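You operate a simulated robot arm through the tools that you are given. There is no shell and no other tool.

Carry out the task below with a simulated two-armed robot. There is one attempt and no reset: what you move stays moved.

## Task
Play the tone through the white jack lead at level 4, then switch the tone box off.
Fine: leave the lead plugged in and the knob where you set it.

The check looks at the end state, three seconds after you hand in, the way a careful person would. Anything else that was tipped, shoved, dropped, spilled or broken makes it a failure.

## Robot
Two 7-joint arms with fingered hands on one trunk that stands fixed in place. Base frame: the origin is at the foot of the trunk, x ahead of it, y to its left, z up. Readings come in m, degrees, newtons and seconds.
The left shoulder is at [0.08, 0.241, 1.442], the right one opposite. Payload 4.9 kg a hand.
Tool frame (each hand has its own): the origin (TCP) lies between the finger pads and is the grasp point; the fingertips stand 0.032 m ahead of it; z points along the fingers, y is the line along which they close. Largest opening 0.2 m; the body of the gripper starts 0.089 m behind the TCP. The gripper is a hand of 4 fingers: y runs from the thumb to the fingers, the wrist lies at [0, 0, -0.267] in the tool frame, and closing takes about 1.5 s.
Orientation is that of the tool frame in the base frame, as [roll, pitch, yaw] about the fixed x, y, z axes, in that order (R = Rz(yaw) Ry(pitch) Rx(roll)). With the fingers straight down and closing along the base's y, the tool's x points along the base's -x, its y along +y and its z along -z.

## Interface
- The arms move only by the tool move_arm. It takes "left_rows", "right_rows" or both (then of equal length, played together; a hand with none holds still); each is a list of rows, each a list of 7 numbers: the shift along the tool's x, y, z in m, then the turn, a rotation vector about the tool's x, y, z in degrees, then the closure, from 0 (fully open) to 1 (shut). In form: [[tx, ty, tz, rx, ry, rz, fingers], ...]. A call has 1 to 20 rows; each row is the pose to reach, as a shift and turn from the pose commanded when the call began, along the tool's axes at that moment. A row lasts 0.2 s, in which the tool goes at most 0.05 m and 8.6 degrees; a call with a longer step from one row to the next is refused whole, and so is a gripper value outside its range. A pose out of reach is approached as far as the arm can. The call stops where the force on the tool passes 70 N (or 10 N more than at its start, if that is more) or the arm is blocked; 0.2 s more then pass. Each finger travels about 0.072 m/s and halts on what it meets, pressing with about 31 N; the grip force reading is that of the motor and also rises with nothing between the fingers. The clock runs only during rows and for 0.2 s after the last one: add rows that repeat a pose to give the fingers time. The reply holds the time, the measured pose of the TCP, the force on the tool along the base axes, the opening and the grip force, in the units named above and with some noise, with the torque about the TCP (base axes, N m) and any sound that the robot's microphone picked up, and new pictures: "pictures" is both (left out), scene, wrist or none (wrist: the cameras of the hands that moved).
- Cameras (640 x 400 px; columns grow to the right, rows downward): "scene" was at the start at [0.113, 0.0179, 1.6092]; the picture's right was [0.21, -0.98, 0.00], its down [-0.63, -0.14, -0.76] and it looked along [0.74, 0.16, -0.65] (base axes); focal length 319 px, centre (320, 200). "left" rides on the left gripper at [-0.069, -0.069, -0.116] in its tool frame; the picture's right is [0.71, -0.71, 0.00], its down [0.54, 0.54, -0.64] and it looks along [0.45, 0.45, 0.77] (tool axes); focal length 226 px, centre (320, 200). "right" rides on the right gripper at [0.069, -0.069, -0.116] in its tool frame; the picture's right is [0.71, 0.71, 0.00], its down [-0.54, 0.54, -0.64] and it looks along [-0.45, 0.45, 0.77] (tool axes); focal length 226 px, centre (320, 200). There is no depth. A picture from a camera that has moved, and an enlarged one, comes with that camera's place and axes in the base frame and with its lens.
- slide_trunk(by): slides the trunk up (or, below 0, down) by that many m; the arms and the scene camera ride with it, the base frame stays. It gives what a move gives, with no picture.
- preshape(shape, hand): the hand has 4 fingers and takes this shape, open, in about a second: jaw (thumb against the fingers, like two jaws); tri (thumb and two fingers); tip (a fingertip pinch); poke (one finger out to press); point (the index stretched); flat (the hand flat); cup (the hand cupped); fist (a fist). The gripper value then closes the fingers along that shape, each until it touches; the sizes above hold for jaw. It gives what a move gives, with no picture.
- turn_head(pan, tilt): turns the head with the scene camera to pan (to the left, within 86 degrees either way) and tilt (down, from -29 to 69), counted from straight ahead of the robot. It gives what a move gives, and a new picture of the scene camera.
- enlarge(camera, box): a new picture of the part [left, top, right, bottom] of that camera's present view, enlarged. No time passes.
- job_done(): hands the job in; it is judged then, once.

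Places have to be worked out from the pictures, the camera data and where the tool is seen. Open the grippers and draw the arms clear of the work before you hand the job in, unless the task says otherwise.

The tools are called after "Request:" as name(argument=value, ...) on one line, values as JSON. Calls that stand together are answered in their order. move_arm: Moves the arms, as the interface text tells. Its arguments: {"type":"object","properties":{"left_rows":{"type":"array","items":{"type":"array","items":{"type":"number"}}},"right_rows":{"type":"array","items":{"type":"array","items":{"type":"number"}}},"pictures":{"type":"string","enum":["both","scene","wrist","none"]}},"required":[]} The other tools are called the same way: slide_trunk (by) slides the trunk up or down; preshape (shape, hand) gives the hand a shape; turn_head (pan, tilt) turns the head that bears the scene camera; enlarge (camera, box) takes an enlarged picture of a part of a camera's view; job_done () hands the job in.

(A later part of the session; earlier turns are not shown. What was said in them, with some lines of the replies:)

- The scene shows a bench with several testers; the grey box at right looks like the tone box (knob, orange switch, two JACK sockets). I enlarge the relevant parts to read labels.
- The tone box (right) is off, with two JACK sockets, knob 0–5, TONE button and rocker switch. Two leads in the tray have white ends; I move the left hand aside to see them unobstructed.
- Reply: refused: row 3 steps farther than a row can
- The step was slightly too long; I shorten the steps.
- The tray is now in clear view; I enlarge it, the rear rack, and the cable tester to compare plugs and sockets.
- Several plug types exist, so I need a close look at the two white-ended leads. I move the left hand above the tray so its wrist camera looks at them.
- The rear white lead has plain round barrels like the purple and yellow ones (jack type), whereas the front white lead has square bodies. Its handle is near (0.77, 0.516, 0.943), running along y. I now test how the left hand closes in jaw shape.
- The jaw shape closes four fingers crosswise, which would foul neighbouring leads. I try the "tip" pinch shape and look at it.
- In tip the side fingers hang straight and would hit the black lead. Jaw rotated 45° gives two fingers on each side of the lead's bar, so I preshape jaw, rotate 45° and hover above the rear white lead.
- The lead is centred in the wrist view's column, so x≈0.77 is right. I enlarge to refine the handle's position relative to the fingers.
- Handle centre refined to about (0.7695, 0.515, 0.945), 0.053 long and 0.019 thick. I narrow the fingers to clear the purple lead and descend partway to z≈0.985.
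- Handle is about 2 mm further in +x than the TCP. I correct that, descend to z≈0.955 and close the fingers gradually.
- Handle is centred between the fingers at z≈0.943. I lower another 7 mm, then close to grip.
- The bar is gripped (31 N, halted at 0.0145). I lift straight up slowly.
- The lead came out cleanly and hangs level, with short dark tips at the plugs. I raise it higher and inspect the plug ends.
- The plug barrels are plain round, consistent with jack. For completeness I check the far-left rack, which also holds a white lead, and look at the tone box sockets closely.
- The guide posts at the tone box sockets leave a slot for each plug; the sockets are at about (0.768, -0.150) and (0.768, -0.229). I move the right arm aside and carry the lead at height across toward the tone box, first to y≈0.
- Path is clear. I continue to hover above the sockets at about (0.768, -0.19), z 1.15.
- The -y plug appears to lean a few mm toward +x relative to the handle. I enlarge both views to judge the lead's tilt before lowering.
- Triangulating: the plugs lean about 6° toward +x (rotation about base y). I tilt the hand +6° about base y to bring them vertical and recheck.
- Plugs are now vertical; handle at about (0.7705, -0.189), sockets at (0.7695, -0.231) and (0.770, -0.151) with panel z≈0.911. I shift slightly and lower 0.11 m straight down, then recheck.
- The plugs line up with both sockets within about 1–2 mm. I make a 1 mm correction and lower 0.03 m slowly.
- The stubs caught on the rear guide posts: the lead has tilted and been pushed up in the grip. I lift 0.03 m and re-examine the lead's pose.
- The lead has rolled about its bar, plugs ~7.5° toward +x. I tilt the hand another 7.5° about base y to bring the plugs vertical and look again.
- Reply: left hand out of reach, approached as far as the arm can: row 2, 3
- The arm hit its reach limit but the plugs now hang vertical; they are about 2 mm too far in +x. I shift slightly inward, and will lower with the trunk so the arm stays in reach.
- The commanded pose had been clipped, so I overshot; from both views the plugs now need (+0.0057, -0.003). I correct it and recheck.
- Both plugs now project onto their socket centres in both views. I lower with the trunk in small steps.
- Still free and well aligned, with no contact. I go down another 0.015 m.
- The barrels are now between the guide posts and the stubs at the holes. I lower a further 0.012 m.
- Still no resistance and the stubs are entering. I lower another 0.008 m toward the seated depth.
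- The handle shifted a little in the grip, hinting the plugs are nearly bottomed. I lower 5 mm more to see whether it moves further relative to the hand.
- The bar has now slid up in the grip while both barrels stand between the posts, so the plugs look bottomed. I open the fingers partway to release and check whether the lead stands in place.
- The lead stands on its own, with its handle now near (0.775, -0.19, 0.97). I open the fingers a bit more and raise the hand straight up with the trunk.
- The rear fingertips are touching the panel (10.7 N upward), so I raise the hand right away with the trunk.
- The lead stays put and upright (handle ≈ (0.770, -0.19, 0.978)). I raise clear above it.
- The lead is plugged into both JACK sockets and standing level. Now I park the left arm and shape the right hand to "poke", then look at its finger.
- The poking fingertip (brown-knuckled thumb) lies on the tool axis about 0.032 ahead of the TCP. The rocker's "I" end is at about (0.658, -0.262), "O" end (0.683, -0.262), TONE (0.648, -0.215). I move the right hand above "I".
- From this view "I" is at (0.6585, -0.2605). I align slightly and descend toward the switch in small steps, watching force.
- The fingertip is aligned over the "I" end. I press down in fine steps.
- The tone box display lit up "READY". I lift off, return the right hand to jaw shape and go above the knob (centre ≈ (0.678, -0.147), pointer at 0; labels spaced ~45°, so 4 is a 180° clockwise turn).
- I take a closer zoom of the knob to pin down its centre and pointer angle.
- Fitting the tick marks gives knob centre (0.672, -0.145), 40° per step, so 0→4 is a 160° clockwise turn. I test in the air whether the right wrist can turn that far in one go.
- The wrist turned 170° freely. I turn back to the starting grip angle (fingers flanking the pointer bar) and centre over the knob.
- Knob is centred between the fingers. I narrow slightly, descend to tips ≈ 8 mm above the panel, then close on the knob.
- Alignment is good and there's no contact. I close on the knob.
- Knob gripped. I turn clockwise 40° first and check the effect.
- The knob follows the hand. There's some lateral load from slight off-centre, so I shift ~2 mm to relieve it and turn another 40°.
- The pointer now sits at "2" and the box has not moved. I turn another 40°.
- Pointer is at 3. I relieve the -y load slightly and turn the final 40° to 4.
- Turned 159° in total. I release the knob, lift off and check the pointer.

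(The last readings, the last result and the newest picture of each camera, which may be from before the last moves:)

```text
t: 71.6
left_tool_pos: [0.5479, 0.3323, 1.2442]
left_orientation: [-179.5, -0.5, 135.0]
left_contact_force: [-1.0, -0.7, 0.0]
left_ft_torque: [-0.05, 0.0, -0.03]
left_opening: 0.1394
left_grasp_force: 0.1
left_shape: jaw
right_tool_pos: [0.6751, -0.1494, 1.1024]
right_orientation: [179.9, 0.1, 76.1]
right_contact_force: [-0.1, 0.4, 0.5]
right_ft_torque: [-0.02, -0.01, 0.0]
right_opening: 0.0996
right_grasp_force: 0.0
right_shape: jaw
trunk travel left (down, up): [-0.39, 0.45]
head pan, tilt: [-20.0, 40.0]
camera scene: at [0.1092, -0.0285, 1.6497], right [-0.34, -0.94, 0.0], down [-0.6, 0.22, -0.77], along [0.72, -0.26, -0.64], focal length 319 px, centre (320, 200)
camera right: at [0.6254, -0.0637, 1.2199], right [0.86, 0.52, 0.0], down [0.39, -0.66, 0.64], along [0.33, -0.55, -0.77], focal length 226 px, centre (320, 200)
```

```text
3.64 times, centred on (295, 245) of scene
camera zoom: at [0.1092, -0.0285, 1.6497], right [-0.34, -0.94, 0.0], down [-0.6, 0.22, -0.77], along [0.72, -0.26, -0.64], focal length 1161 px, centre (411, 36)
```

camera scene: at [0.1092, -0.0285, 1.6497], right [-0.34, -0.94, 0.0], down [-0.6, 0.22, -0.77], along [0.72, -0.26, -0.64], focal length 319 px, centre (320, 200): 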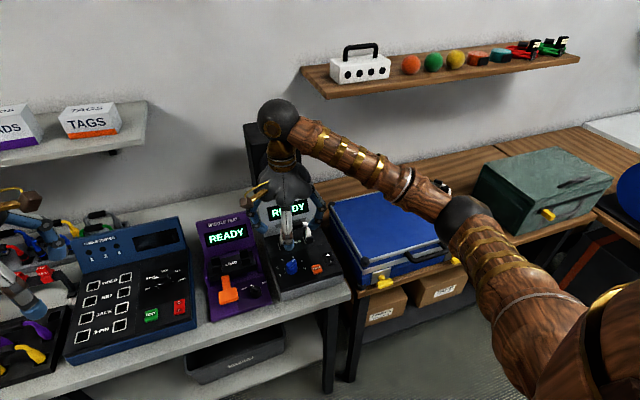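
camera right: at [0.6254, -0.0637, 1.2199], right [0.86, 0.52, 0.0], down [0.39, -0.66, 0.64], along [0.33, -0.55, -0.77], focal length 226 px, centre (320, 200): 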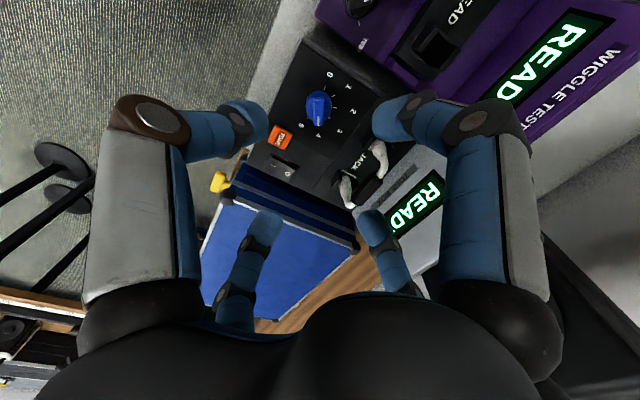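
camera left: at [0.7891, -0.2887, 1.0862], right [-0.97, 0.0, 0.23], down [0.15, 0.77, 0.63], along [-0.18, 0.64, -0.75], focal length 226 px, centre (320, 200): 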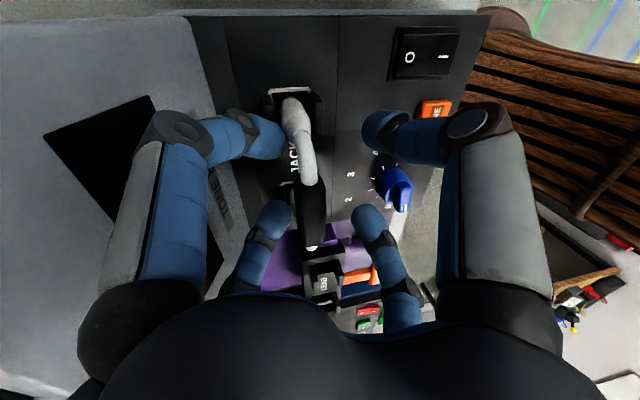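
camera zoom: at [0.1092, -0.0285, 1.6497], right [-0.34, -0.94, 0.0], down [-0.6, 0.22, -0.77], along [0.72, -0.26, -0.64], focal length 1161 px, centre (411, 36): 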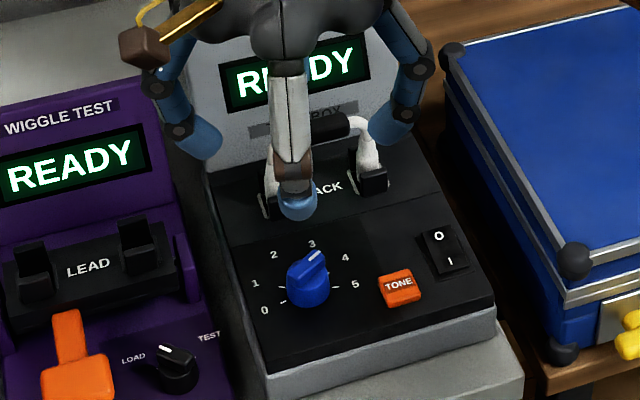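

The pointer is at 4 (measured -59° vs. -60° for tick 4). I rotate the right hand back, shape it to poke and move above TONE (≈ (0.648, -0.212)).

Request:
move_arm(right_rows=[[-0.005, -0.001, 0, 0, 0, -8, 0.5], [-0.01, -0.0015, 0, 0, 0, -16, 0.5], [-0.015, -0.002, 0, 0, 0, -24, 0.5], [-0.02, -0.003, 0, 0, 0, -32, 0.5], [-0.025, -0.004, 0, 0, 0, -40, 0.5], [-0.03, -0.005, 0, 0, 0, -48, 0.5], [-0.035, -0.006, 0, 0, 0, -56, 0.5], [-0.04, -0.0065, 0, 0, 0, -64, 0.5], [-0.045, -0.007, 0, 0, 0, -72, 0.5], [-0.05, -0.008, 0, 0, 0, -80, 0.5], [-0.055, -0.009, 0, 0, 0, -88, 0.5], [-0.06, -0.0095, 0, 0, 0, -96, 0.5], [-0.067, -0.011, 0, 0, 0, -104, 0.5]], pictures="none")

Request:
preshape(hand="right", shape="poke")

Request:
move_arm(right_rows=[[0, 0, 0.04, 0, 0, 0, 1], [0, 0, 0.08, 0, 0, 0, 1], [0, 0, 0.1, 0, 0, 0, 1], [0, 0, 0.1, 0, 0, 0, 1]], pictures="both")

Request:
enlarge(camera="right", box=[220, 60, 420, 240])

Request:
enlarge(camera="scene", box=[240, 190, 350, 300])

```text
t: 74.4
left_tool_pos: [0.5493, 0.3326, 1.2445]
left_orientation: [-179.4, -0.6, 134.9]
left_contact_force: [0.5, 0.5, 0.1]
left_ft_torque: [0.01, 0.01, 0.0]
left_opening: 0.1393
left_grasp_force: 0.1
left_shape: jaw
right_tool_pos: [0.6465, -0.2105, 1.0999]
right_orientation: [180.0, 0.0, -180.0]
right_contact_force: [-0.2, -0.7, -0.2]
right_ft_torque: [-0.01, 0.0, 0.01]
right_opening: 0.1
right_grasp_force: 0.0
right_shape: jaw
trunk travel left (down, up): [-0.39, 0.45]
head pan, tilt: [-20.0, 40.0]
```

```text
t: 75.3
left_tool_pos: [0.549, 0.3333, 1.2443]
left_orientation: [-179.3, -0.7, 135.0]
left_contact_force: [0.2, -0.8, -0.2]
left_ft_torque: [0.03, -0.01, -0.01]
left_opening: 0.1395
left_grasp_force: 0.1
left_shape: jaw
right_tool_pos: [0.6475, -0.2108, 1.099]
right_orientation: [179.9, 0.0, -179.9]
right_contact_force: [-0.2, 0.1, 0.1]
right_ft_torque: [0.01, -0.01, 0.02]
right_opening: 0.0
right_grasp_force: 0.1
right_shape: poke
trunk travel left (down, up): [-0.39, 0.45]
head pan, tilt: [-20.0, 40.0]
```

```text
t: 76.3
left_tool_pos: [0.5491, 0.3344, 1.2448]
left_orientation: [-179.4, -0.6, 135.0]
left_contact_force: [0.4, 0.5, -0.7]
left_ft_torque: [0.01, -0.01, 0.02]
left_opening: 0.1394
left_grasp_force: 0.1
left_shape: jaw
right_tool_pos: [0.6442, -0.2106, 0.9999]
right_orientation: [-180.0, 0.0, -179.9]
right_contact_force: [-0.3, 0.6, 0.0]
right_ft_torque: [0.01, -0.02, 0.02]
right_opening: 0.0
right_grasp_force: 0.0
right_shape: poke
trunk travel left (down, up): [-0.39, 0.45]
head pan, tilt: [-20.0, 40.0]
camera scene: at [0.1099, -0.0291, 1.6498], right [-0.34, -0.94, 0.0], down [-0.6, 0.22, -0.77], along [0.72, -0.26, -0.64], focal length 319 px, centre (320, 200)
camera right: at [0.5764, -0.2776, 1.1166], right [-0.71, 0.71, 0.0], down [0.54, 0.54, 0.64], along [0.45, 0.45, -0.77], focal length 226 px, centre (320, 200)
```

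scene: 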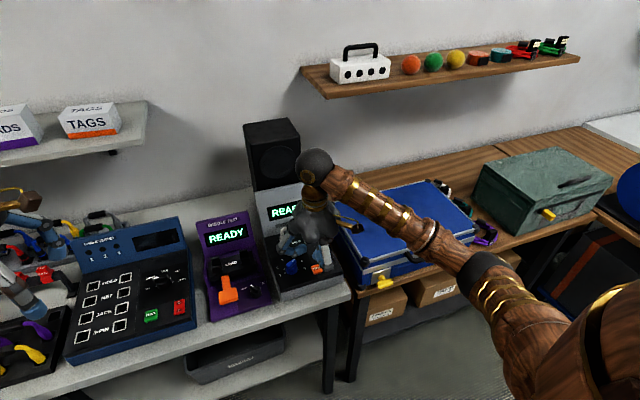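
right: 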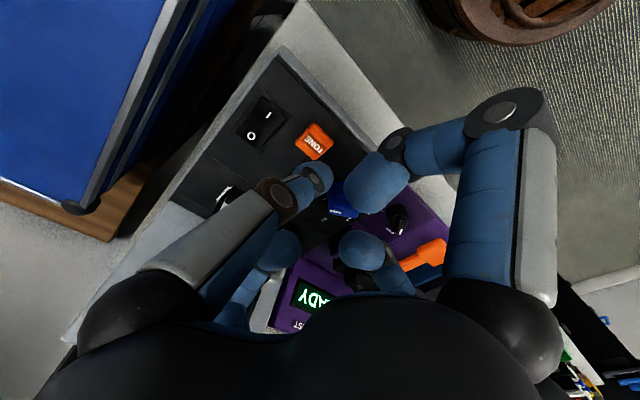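

```text
2.22 times, centred on (320, 150) of right
camera zoom: at [0.5764, -0.2776, 1.1166], right [-0.71, 0.71, 0.0], down [0.54, 0.54, 0.64], along [0.45, 0.45, -0.77], focal length 502 px, centre (320, 311)
```

zoom: 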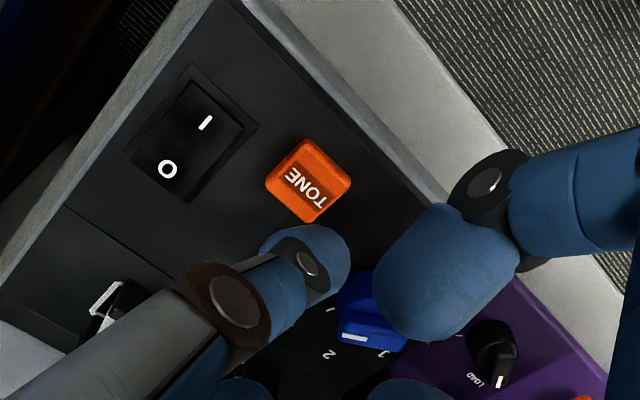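

```text
3.64 times, centred on (295, 245) of scene
camera zoom: at [0.1099, -0.0291, 1.6498], right [-0.34, -0.94, 0.0], down [-0.6, 0.22, -0.77], along [0.72, -0.26, -0.64], focal length 1161 px, centre (411, 36)
```

zoom: 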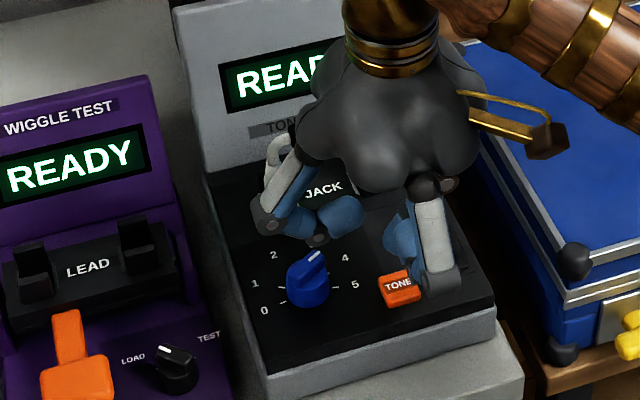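

I verify the knob pointer again with a closer zoom, since part of it is hidden here.

Request:
enlarge(camera="right", box=[290, 150, 380, 240])

Request:
enlarge(camera="scene", box=[260, 245, 330, 290])

```text
4.44 times, centred on (335, 195) of right
camera zoom: at [0.5764, -0.2776, 1.1166], right [-0.71, 0.71, 0.0], down [0.54, 0.54, 0.64], along [0.45, 0.45, -0.77], focal length 1005 px, centre (253, 222)
```

zoom: 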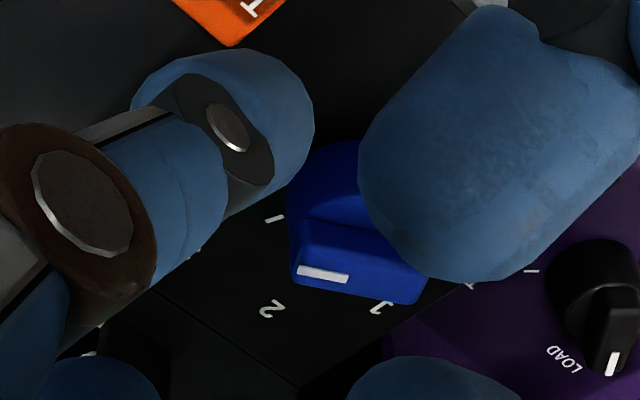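

```text
8.89 times, centred on (295, 268) of scene
camera zoom: at [0.1099, -0.0291, 1.6498], right [-0.34, -0.94, 0.0], down [-0.6, 0.22, -0.77], along [0.72, -0.26, -0.64], focal length 2837 px, centre (542, -400)
```

zoom: 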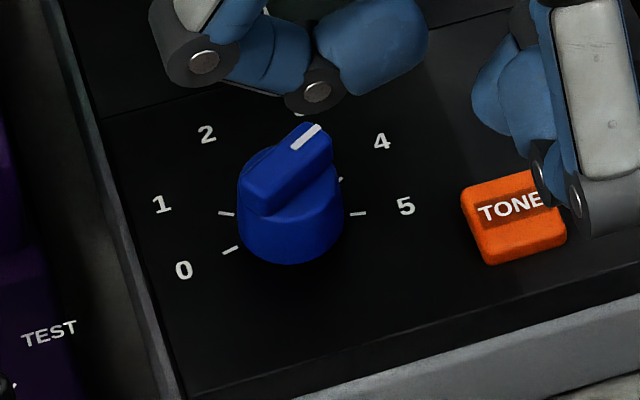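

Request:
enlarge(camera="scene", box=[280, 253, 308, 278])

```text
16.00 times, centred on (294, 266) of scene
camera zoom: at [0.1099, -0.0291, 1.6498], right [-0.34, -0.94, 0.0], down [-0.6, 0.22, -0.77], along [0.72, -0.26, -0.64], focal length 5107 px, centre (736, -848)
```

zoom: 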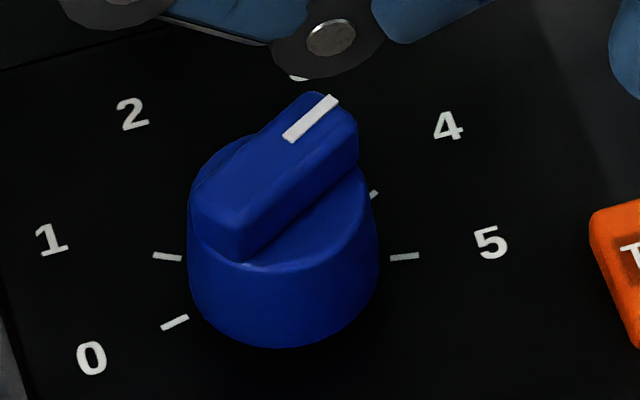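

Zoomed in, the pointer lines up with 4. One curled finger would pass close to the knob, so I yaw the hand 24° to keep the knob between fingers, and centre on TONE (≈ (0.646, -0.2145)).

Request:
move_arm(right_rows=[[-0.001, -0.0035, 0, 0, 0, -8, 1], [-0.001, -0.0035, 0, 0, 0, -16, 1], [-0.001, -0.0035, 0, 0, 0, -24, 1], [-0.001, -0.0035, 0.02, 0, 0, -24, 1], [-0.001, -0.0035, 0.03, 0, 0, -24, 1], [-0.001, -0.0035, 0.03, 0, 0, -24, 1]], pictures="both")

Request:
enlarge(camera="right", box=[220, 60, 420, 240])

Request:
enlarge(camera="scene", box=[240, 190, 350, 300])

```text
t: 77.7
left_tool_pos: [0.5482, 0.3329, 1.245]
left_orientation: [-179.5, -0.6, 135.0]
left_contact_force: [-0.9, -0.4, -0.2]
left_ft_torque: [-0.02, 0.0, -0.02]
left_opening: 0.1393
left_grasp_force: 0.0
left_shape: jaw
right_tool_pos: [0.6491, -0.2131, 0.969]
right_orientation: [179.9, 0.0, -156.1]
right_contact_force: [0.8, -0.6, 0.9]
right_ft_torque: [-0.02, 0.01, 0.03]
right_opening: 0.0
right_grasp_force: 0.1
right_shape: poke
trunk travel left (down, up): [-0.39, 0.45]
head pan, tilt: [-20.0, 40.0]
camera scene: at [0.1098, -0.0289, 1.6498], right [-0.34, -0.94, 0.0], down [-0.6, 0.22, -0.77], along [0.72, -0.26, -0.64], focal length 319 px, centre (320, 200)
camera right: at [0.6143, -0.3021, 1.0862], right [-0.93, 0.36, 0.0], down [0.27, 0.72, 0.64], along [0.23, 0.6, -0.77], focal length 226 px, centre (320, 200)
```

scene: 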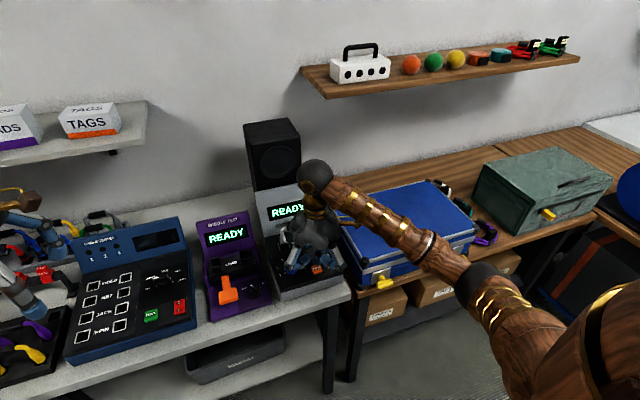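
right: 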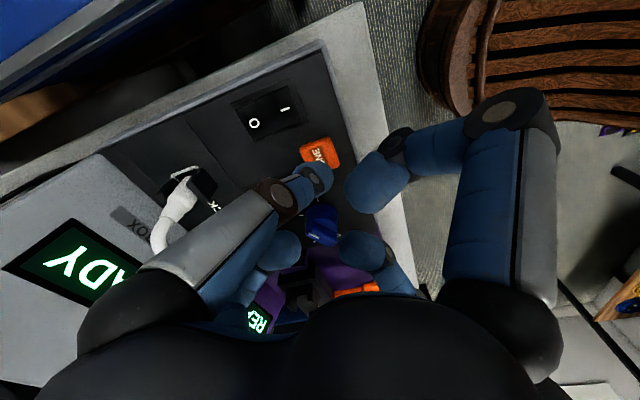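

```text
2.22 times, centred on (320, 150) of right
camera zoom: at [0.6143, -0.3021, 1.0862], right [-0.93, 0.36, 0.0], down [0.27, 0.72, 0.64], along [0.23, 0.6, -0.77], focal length 502 px, centre (320, 311)
```

zoom: 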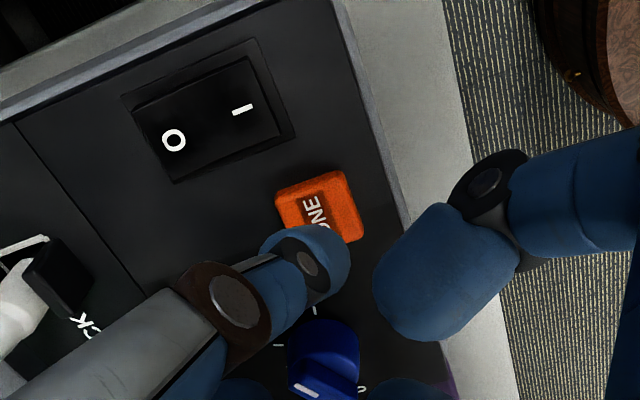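

```text
3.64 times, centred on (295, 245) of scene
camera zoom: at [0.1098, -0.0289, 1.6498], right [-0.34, -0.94, 0.0], down [-0.6, 0.22, -0.77], along [0.72, -0.26, -0.64], focal length 1161 px, centre (411, 36)
```

zoom: 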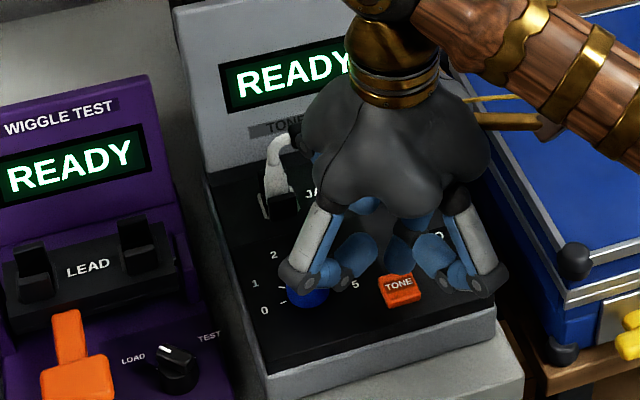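

The fingertip is above TONE and the knob is clear of the other fingers. I press down gently and hold, listening for the tone.

Request:
move_arm(right_rows=[[0.0017, -0.0014, 0.004, 0, 0, 0, 1], [0.0017, -0.0014, 0.008, 0, 0, 0, 1], [0.0017, -0.0014, 0.011, 0, 0, 0, 1], [0.0017, -0.0014, 0.014, 0, 0, 0, 1], [0.0017, -0.0014, 0.016, 0, 0, 0, 1], [0.0017, -0.0014, 0.016, 0, 0, 0, 1]], pictures="none")

Request:
enlarge(camera="scene", box=[240, 190, 350, 300])

```text
t: 79.1
left_tool_pos: [0.5486, 0.3335, 1.2433]
left_orientation: [-179.4, -0.6, 135.0]
left_contact_force: [-0.4, -0.1, 0.3]
left_ft_torque: [-0.01, -0.01, 0.0]
left_opening: 0.1396
left_grasp_force: 0.0
left_shape: jaw
right_tool_pos: [0.6465, -0.2155, 0.954]
right_orientation: [180.0, 0.0, -156.1]
right_contact_force: [-0.2, -1.0, 0.6]
right_ft_torque: [0.01, 0.02, 0.03]
right_opening: 0.0
right_grasp_force: 0.1
right_shape: poke
trunk travel left (down, up): [-0.39, 0.45]
head pan, tilt: [-20.0, 40.0]
```

```text
3.64 times, centred on (295, 245) of scene
camera zoom: at [0.1099, -0.0289, 1.6498], right [-0.34, -0.94, 0.0], down [-0.6, 0.22, -0.77], along [0.72, -0.26, -0.64], focal length 1161 px, centre (411, 36)
```

zoom: 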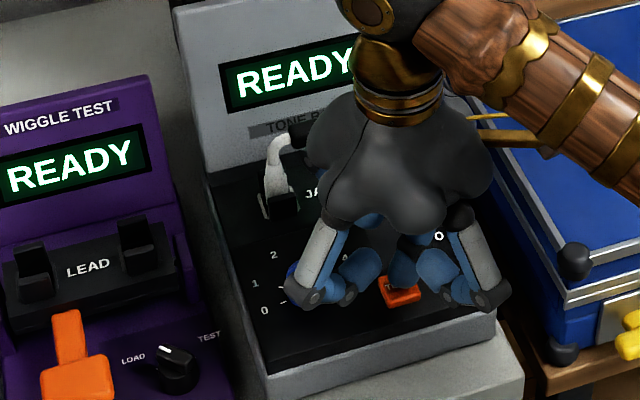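

No contact yet at tip z≈0.922. I press further in 2 mm steps.

Request:
move_arm(right_rows=[[0, 0, 0.002, 0, 0, 0, 1], [0, 0, 0.004, 0, 0, 0, 1], [0, 0, 0.006, 0, 0, 0, 1], [0, 0, 0.008, 0, 0, 0, 1], [0, 0, 0.008, 0, 0, 0, 1]], pictures="none")

Request:
enlarge(camera="scene", box=[240, 190, 350, 300])

```text
t: 80.3
left_tool_pos: [0.5477, 0.3335, 1.2453]
left_orientation: [-179.5, -0.6, 135.0]
left_contact_force: [0.2, 0.2, 0.0]
left_ft_torque: [-0.01, -0.04, 0.01]
left_opening: 0.1394
left_grasp_force: 0.0
left_shape: jaw
right_tool_pos: [0.6461, -0.2162, 0.9462]
right_orientation: [-180.0, 0.1, -156.1]
right_contact_force: [3.2, 1.5, 13.1]
right_ft_torque: [0.04, -0.09, -0.03]
right_opening: 0.0002
right_grasp_force: 0.0
right_shape: poke
trunk travel left (down, up): [-0.39, 0.45]
head pan, tilt: [-20.0, 40.0]
heard: click
```

```text
3.64 times, centred on (295, 245) of scene
camera zoom: at [0.109, -0.0283, 1.65], right [-0.34, -0.94, 0.0], down [-0.6, 0.22, -0.77], along [0.72, -0.26, -0.64], focal length 1161 px, centre (411, 36)
```

zoom: 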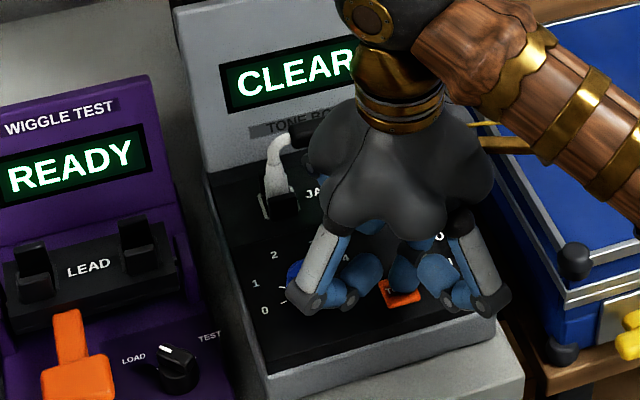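

The button clicked and the display reads "CLEAR". I hold a moment, to hear whether the tone plays on.

Request:
move_arm(right_rows=[[0, 0, 0, 0, 0, 0, 1], [0, 0, 0, 0, 0, 0, 1], [0, 0, 0, 0, 0, 0, 1], [0, 0, 0, 0, 0, 0, 1]], pictures="scene")

Request:
move_arm(right_rows=[[0, 0, -0.01, 0, 0, 0, 1], [0, 0, -0.03, 0, 0, 0, 1], [0, 0, -0.06, 0, 0, 0, 1], [0, 0, -0.09, 0, 0, 0, 1]], pictures="scene")

Request:
enlarge(camera="scene", box=[240, 170, 350, 300])

```text
t: 81.3
left_tool_pos: [0.5474, 0.3334, 1.2439]
left_orientation: [-179.5, -0.5, 135.0]
left_contact_force: [0.2, -0.2, 0.2]
left_ft_torque: [-0.01, 0.02, -0.02]
left_opening: 0.1398
left_grasp_force: 0.1
left_shape: jaw
right_tool_pos: [0.6472, -0.2156, 0.947]
right_orientation: [-180.0, 0.0, -156.0]
right_contact_force: [4.5, 0.2, 14.9]
right_ft_torque: [-0.01, -0.14, -0.02]
right_opening: 0.0
right_grasp_force: 0.0
right_shape: poke
trunk travel left (down, up): [-0.39, 0.45]
head pan, tilt: [-20.0, 40.0]
camera scene: at [0.1088, -0.0282, 1.6499], right [-0.34, -0.94, 0.0], down [-0.6, 0.22, -0.77], along [0.72, -0.26, -0.64], focal length 319 px, centre (320, 200)
```

scene: 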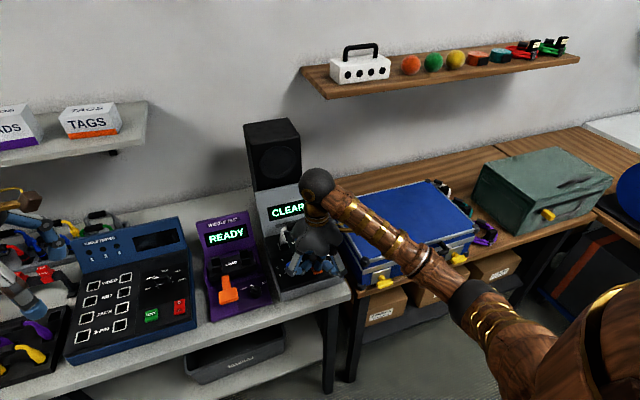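

```text
t: 82.3
left_tool_pos: [0.5499, 0.3338, 1.2436]
left_orientation: [-179.6, -0.5, 135.1]
left_contact_force: [-0.6, 0.5, 1.0]
left_ft_torque: [-0.02, 0.0, 0.04]
left_opening: 0.1395
left_grasp_force: 0.1
left_shape: jaw
right_tool_pos: [0.6466, -0.2167, 1.0364]
right_orientation: [180.0, -0.2, -156.0]
right_contact_force: [0.5, 0.1, -0.1]
right_ft_torque: [0.02, -0.01, -0.01]
right_opening: 0.0002
right_grasp_force: 0.1
right_shape: poke
trunk travel left (down, up): [-0.39, 0.45]
head pan, tilt: [-20.0, 40.0]
camera scene: at [0.1099, -0.0289, 1.6497], right [-0.34, -0.94, 0.0], down [-0.6, 0.22, -0.77], along [0.72, -0.26, -0.64], focal length 319 px, centre (320, 200)
```

scene: 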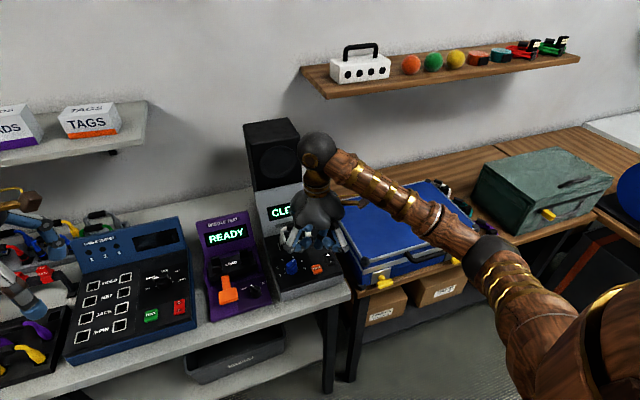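

```text
3.08 times, centred on (295, 235) of scene
camera zoom: at [0.1099, -0.0289, 1.6497], right [-0.34, -0.94, 0.0], down [-0.6, 0.22, -0.77], along [0.72, -0.26, -0.64], focal length 982 px, centre (397, 92)
```

zoom: 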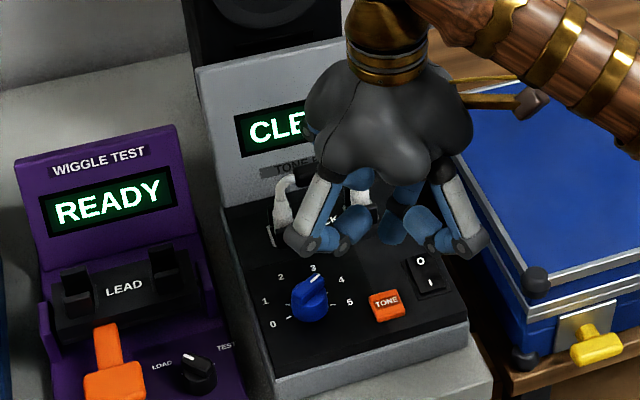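

The display shows "CLEAR" after the press, i.e. the tone ran through the lead. Now I move over the rocker's "O" end (≈ (0.684, -0.261)), yawing so no curled finger comes near the lead.

Request:
move_arm(right_rows=[[-0.002, -0.007, -0.02, 0, 0, 7, 1], [-0.005, -0.015, -0.02, 0, 0, 14, 1], [-0.007, -0.023, -0.02, 0, 0, 21, 1], [-0.01, -0.031, -0.02, 0, 0, 28, 1], [-0.012, -0.04, -0.02, 0, 0, 35, 1], [-0.014, -0.048, -0.02, 0, 0, 42, 1], [-0.0171, -0.0561, -0.02, 0, 0, 48, 1], [-0.0171, -0.0561, -0.02, 0, 0, 52, 1], [-0.0171, -0.0561, 0.03, 0, 0, 52, 1], [-0.0171, -0.0561, 0.03, 0, 0, 52, 1]], pictures="both")

Request:
enlarge(camera="right", box=[200, 40, 420, 260])

Request:
enlarge(camera="scene", box=[240, 190, 360, 300])

```text
t: 84.5
left_tool_pos: [0.5483, 0.3337, 1.2451]
left_orientation: [-179.4, -0.5, 135.0]
left_contact_force: [-0.5, 0.0, 0.1]
left_ft_torque: [0.01, -0.04, 0.02]
left_opening: 0.1394
left_grasp_force: 0.0
left_shape: jaw
right_tool_pos: [0.6836, -0.2609, 1.0073]
right_orientation: [180.0, 0.0, 152.0]
right_contact_force: [-0.5, 0.2, 0.3]
right_ft_torque: [0.02, -0.01, -0.03]
right_opening: 0.0
right_grasp_force: 0.1
right_shape: poke
trunk travel left (down, up): [-0.39, 0.45]
head pan, tilt: [-20.0, 40.0]
camera scene: at [0.1097, -0.0288, 1.6499], right [-0.34, -0.94, 0.0], down [-0.6, 0.22, -0.77], along [0.72, -0.26, -0.64], focal length 319 px, centre (320, 200)
camera right: at [0.591, -0.2879, 1.1241], right [-0.29, 0.96, 0.0], down [0.73, 0.22, 0.64], along [0.62, 0.19, -0.77], focal length 226 px, centre (320, 200)
```

scene: 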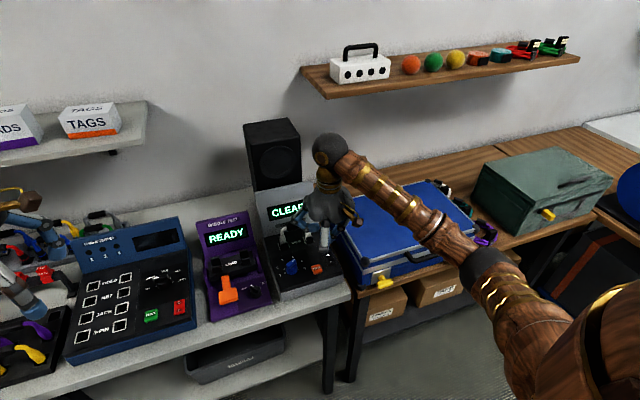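
right: 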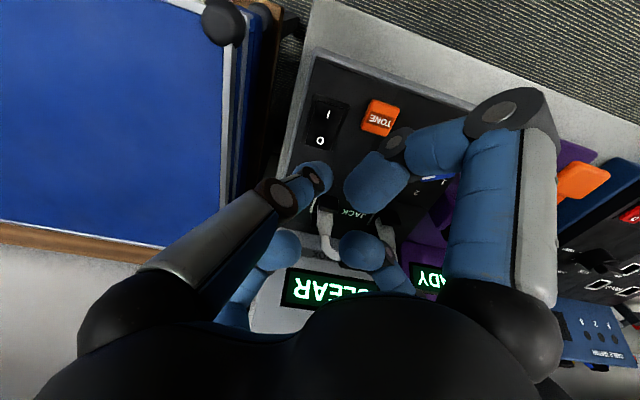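

```text
1.82 times, centred on (310, 150) of right
camera zoom: at [0.591, -0.2879, 1.1241], right [-0.29, 0.96, 0.0], down [0.73, 0.22, 0.64], along [0.62, 0.19, -0.77], focal length 411 px, centre (338, 291)
```

zoom: 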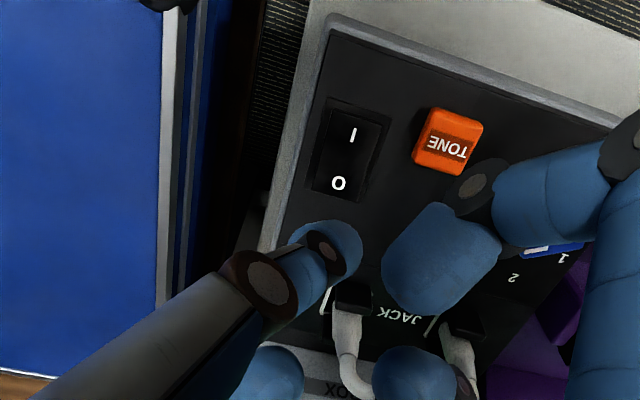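

```text
3.64 times, centred on (300, 245) of scene
camera zoom: at [0.1097, -0.0288, 1.6499], right [-0.34, -0.94, 0.0], down [-0.6, 0.22, -0.77], along [0.72, -0.26, -0.64], focal length 1161 px, centre (393, 36)
```

zoom: 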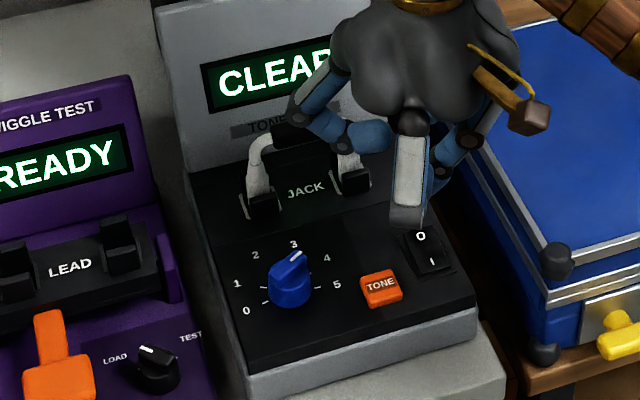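

Aligned over "O" with fingers clear of the lead. I descend to just above the rocker, then press in small steps.

Request:
move_arm(right_rows=[[-0.0018, 0.0009, 0.015, 0, 0, 0, 1], [-0.0018, 0.0009, 0.03, 0, 0, 0, 1], [-0.0018, 0.0009, 0.042, 0, 0, 0, 1], [-0.0018, 0.0009, 0.046, 0, 0, 0, 1], [-0.0018, 0.0009, 0.05, 0, 0, 0, 1], [-0.0018, 0.0009, 0.053, 0, 0, 0, 1], [-0.0018, 0.0009, 0.056, 0, 0, 0, 1]], pictures="none")

Request:
enlarge(camera="scene", box=[240, 190, 360, 300])

```text
t: 86.1
left_tool_pos: [0.5485, 0.3329, 1.2432]
left_orientation: [-179.3, -0.6, 135.0]
left_contact_force: [0.0, 0.6, -0.4]
left_ft_torque: [0.01, 0.0, 0.02]
left_opening: 0.1396
left_grasp_force: 0.1
left_shape: jaw
right_tool_pos: [0.6867, -0.2604, 0.9509]
right_orientation: [180.0, 0.0, 151.9]
right_contact_force: [-0.3, -0.3, -0.4]
right_ft_torque: [0.01, -0.02, 0.0]
right_opening: 0.0
right_grasp_force: 0.0
right_shape: poke
trunk travel left (down, up): [-0.39, 0.45]
head pan, tilt: [-20.0, 40.0]
```

```text
3.64 times, centred on (300, 245) of scene
camera zoom: at [0.11, -0.0288, 1.6498], right [-0.34, -0.94, 0.0], down [-0.6, 0.22, -0.77], along [0.72, -0.26, -0.64], focal length 1161 px, centre (393, 36)
```

zoom: 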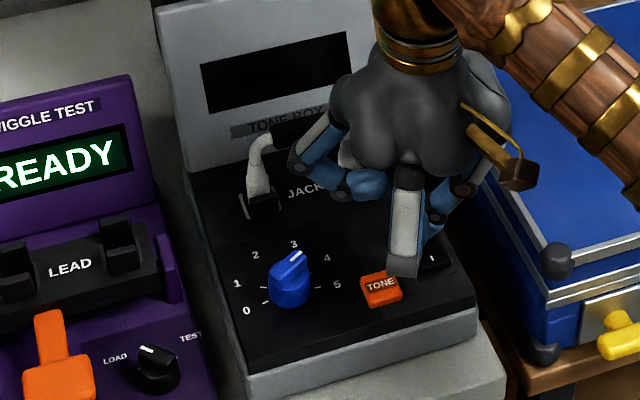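

The display went dark — the box is off. I raise the hand straight up and park the right arm clear.

Request:
move_arm(right_rows=[[0, 0, -0.03, 0, 0, 0, 1], [0, 0, -0.07, 0, 0, 0, 1], [0, 0, -0.11, 0, 0, 0, 1], [0, 0, -0.15, 0, 0, 0, 1], [0, 0, -0.19, 0, 0, 0, 1], [0, 0, -0.23, 0, 0, 0, 1], [0.02, -0.035, -0.25, 0, 0, 0, 1], [0.04, -0.07, -0.27, 0, 0, 0, 1], [0.06, -0.105, -0.29, 0, 0, 0, 1], [0.08, -0.14, -0.31, 0, 0, 0, 1], [0.1, -0.175, -0.33, 0, 0, 0, 1], [0.12, -0.21, -0.35, 0, 0, 0, 1], [0.12, -0.25, -0.35, 0, 0, 0, 1]], pictures="none")

Request:
preshape(hand="right", shape="jaw")

Request:
turn_head(pan=-12, tilt=42)

Request:
enlarge(camera="scene", box=[280, 150, 400, 290])

```text
t: 88.9
left_tool_pos: [0.5463, 0.3319, 1.2449]
left_orientation: [-179.5, -0.6, 135.0]
left_contact_force: [-0.7, -0.1, -0.1]
left_ft_torque: [0.0, -0.02, -0.02]
left_opening: 0.1396
left_grasp_force: 0.0
left_shape: jaw
right_tool_pos: [0.4631, -0.4271, 1.2993]
right_orientation: [179.9, 0.0, 152.2]
right_contact_force: [-0.8, -0.3, -1.0]
right_ft_torque: [0.0, -0.03, 0.03]
right_opening: 0.0002
right_grasp_force: 0.0
right_shape: poke
trunk travel left (down, up): [-0.39, 0.45]
head pan, tilt: [-20.0, 40.0]
```

```text
t: 89.8
left_tool_pos: [0.5506, 0.3343, 1.2434]
left_orientation: [-179.4, -0.7, 135.0]
left_contact_force: [1.3, -0.3, 0.2]
left_ft_torque: [-0.01, -0.01, 0.02]
left_opening: 0.1393
left_grasp_force: 0.0
left_shape: jaw
right_tool_pos: [0.4644, -0.4248, 1.2984]
right_orientation: [180.0, 0.0, 152.1]
right_contact_force: [-0.7, 1.4, -0.3]
right_ft_torque: [0.0, 0.01, 0.0]
right_opening: 0.1996
right_grasp_force: 0.1
right_shape: jaw
trunk travel left (down, up): [-0.39, 0.45]
head pan, tilt: [-20.0, 40.0]
```

```text
t: 90.5
left_tool_pos: [0.5489, 0.3323, 1.2453]
left_orientation: [-179.4, -0.5, 135.0]
left_contact_force: [0.4, -0.3, 0.4]
left_ft_torque: [0.01, 0.0, -0.04]
left_opening: 0.1394
left_grasp_force: 0.1
left_shape: jaw
right_tool_pos: [0.4643, -0.4246, 1.2991]
right_orientation: [-180.0, -0.1, 151.9]
right_contact_force: [-0.4, 0.4, 0.1]
right_ft_torque: [0.0, 0.02, -0.03]
right_opening: 0.2
right_grasp_force: 0.1
right_shape: jaw
trunk travel left (down, up): [-0.39, 0.45]
head pan, tilt: [-12.0, 42.0]
camera scene: at [0.1117, -0.0172, 1.6469], right [-0.21, -0.98, 0.0], down [-0.65, 0.14, -0.74], along [0.73, -0.15, -0.67], focal length 319 px, centre (320, 200)
```

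scene: 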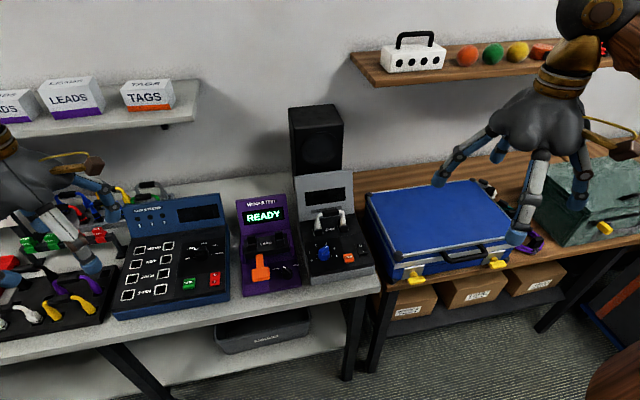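

```text
2.86 times, centred on (340, 220) of scene
camera zoom: at [0.1117, -0.0172, 1.6469], right [-0.21, -0.98, 0.0], down [-0.65, 0.14, -0.74], along [0.73, -0.15, -0.67], focal length 912 px, centre (263, 143)
```

zoom: 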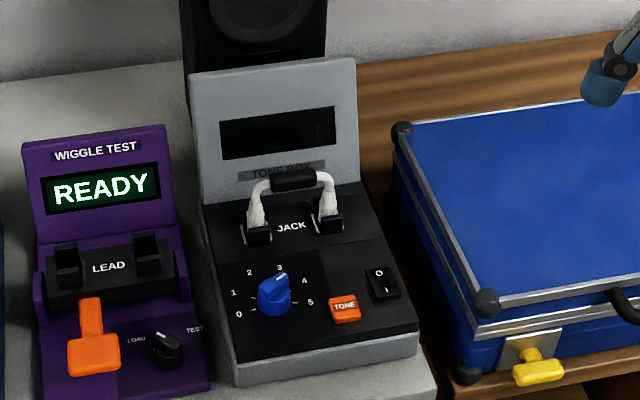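

Box off, lead seated, knob at 4. I take one last close look at the knob, switch and the lead tray for any disturbance.

Request:
enlarge(camera="scene", box=[305, 225, 375, 280])

Request:
enlarge(camera="scene", box=[0, 160, 240, 350])

Request:
turn_head(pan=12, tilt=40)

```text
7.27 times, centred on (340, 252) of scene
camera zoom: at [0.1117, -0.0172, 1.6469], right [-0.21, -0.98, 0.0], down [-0.65, 0.14, -0.74], along [0.73, -0.15, -0.67], focal length 2321 px, centre (174, -182)
```

zoom: 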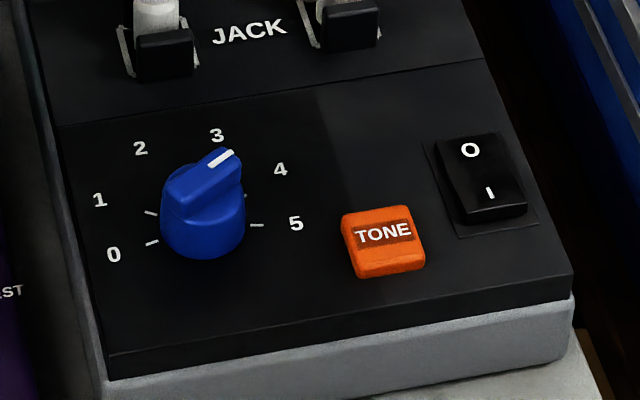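

```text
2.11 times, centred on (120, 255) of scene
camera zoom: at [0.1117, -0.0172, 1.6469], right [-0.21, -0.98, 0.0], down [-0.65, 0.14, -0.74], along [0.73, -0.15, -0.67], focal length 672 px, centre (741, 84)
```

zoom: 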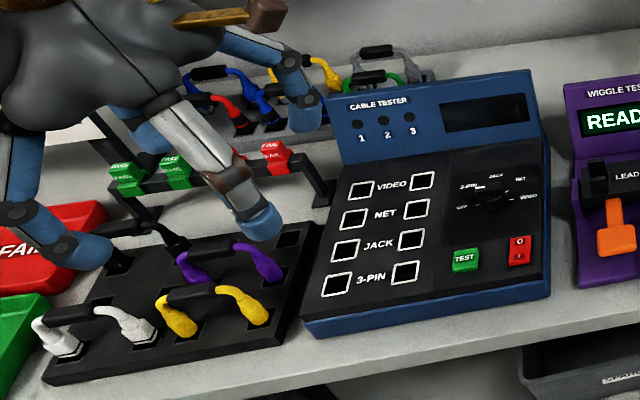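

```text
t: 91.4
left_tool_pos: [0.549, 0.3324, 1.2444]
left_orientation: [-179.5, -0.5, 134.9]
left_contact_force: [0.4, 0.9, -0.2]
left_ft_torque: [0.02, -0.01, 0.02]
left_opening: 0.1398
left_grasp_force: 0.1
left_shape: jaw
right_tool_pos: [0.4642, -0.4268, 1.2986]
right_orientation: [-180.0, -0.1, 152.0]
right_contact_force: [0.6, -0.1, 0.3]
right_ft_torque: [-0.01, -0.02, 0.02]
right_opening: 0.1997
right_grasp_force: 0.1
right_shape: jaw
trunk travel left (down, up): [-0.39, 0.45]
head pan, tilt: [12.0, 40.0]
camera scene: at [0.1131, 0.0176, 1.6498], right [0.21, -0.98, 0.0], down [-0.63, -0.13, -0.77], along [0.75, 0.16, -0.64], focal length 319 px, centre (320, 200)
```

scene: 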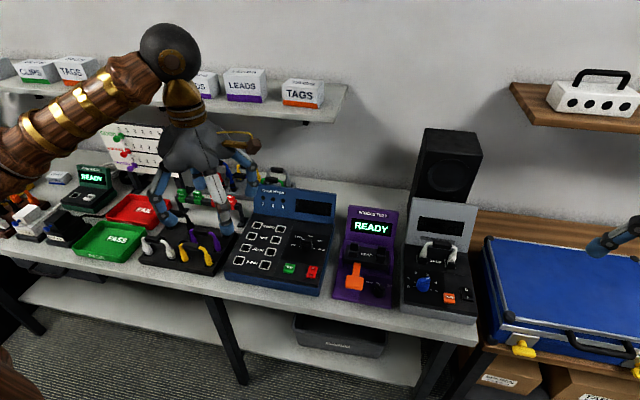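

Nothing else is disturbed. I fully open the left hand and pull it a little higher and back before handing in.

Request:
move_arm(left_rows=[[0, 0, -0.03, 0, 0, 0, 0.2], [0.02, -0.02, -0.06, 0, 0, 0, 0.1], [0.04, -0.04, -0.08, 0, 0, 0, 0], [0.04, -0.04, -0.08, 0, 0, 0, 0], [0.04, -0.04, -0.08, 0, 0, 0, 0]], pictures="scene")

```text
t: 92.6
left_tool_pos: [0.4952, 0.3347, 1.3269]
left_orientation: [-179.4, -0.5, 135.0]
left_contact_force: [-0.3, 0.5, 0.1]
left_ft_torque: [0.0, 0.0, 0.0]
left_opening: 0.1999
left_grasp_force: 0.0
left_shape: jaw
right_tool_pos: [0.4633, -0.4251, 1.2993]
right_orientation: [180.0, -0.1, 152.1]
right_contact_force: [-0.7, 0.3, -0.6]
right_ft_torque: [0.01, -0.01, 0.02]
right_opening: 0.1999
right_grasp_force: 0.1
right_shape: jaw
trunk travel left (down, up): [-0.39, 0.45]
head pan, tilt: [12.0, 40.0]
camera scene: at [0.1132, 0.0177, 1.6498], right [0.21, -0.98, 0.0], down [-0.63, -0.13, -0.77], along [0.75, 0.16, -0.64], focal length 319 px, centre (320, 200)
```

scene: 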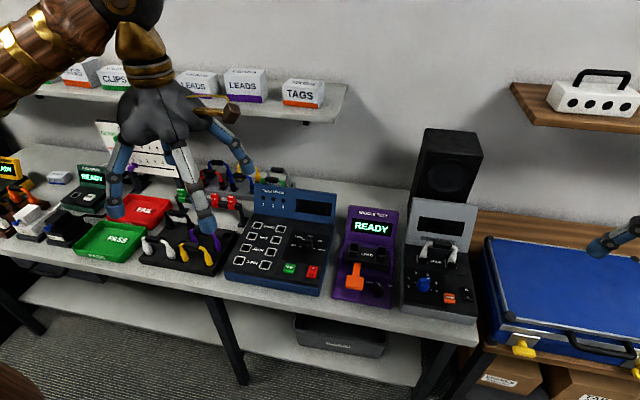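

Both hands are open and clear. The white jack lead is plugged in, the knob is at 4, the tone was played ("CLEAR" shown) and the tone box is off. I hand the job in.

Request:
job_done()

```text
The job is handed in.
```

I plugged the white jack lead into the tone box, set the knob to 4, pressed TONE and switched the box off.

- **Tone:** when I pressed TONE the display changed from "READY" to "CLEAR", which I read as the tone passing through the lead. The microphone only reported a click, so I didn't hear the tone itself.
- **Lead:** the tray held two white leads. I took the rear one because its plugs are plain and round. The front one has square plugs. No plug was labelled, so I judged the jack type by shape alone.
- **End state:** the lead is still in both JACK sockets, the knob points at 4, and the tone box display is dark. I saw nothing else on the bench moved or knocked. Both hands are open and clear.

On the first try the plugs caught the guide posts behind the sockets. I lifted, straightened the lead and then seated it. While I was letting go of the lead, the fingertips briefly pressed on the panel with about 11 N, and I saw no effect from it.
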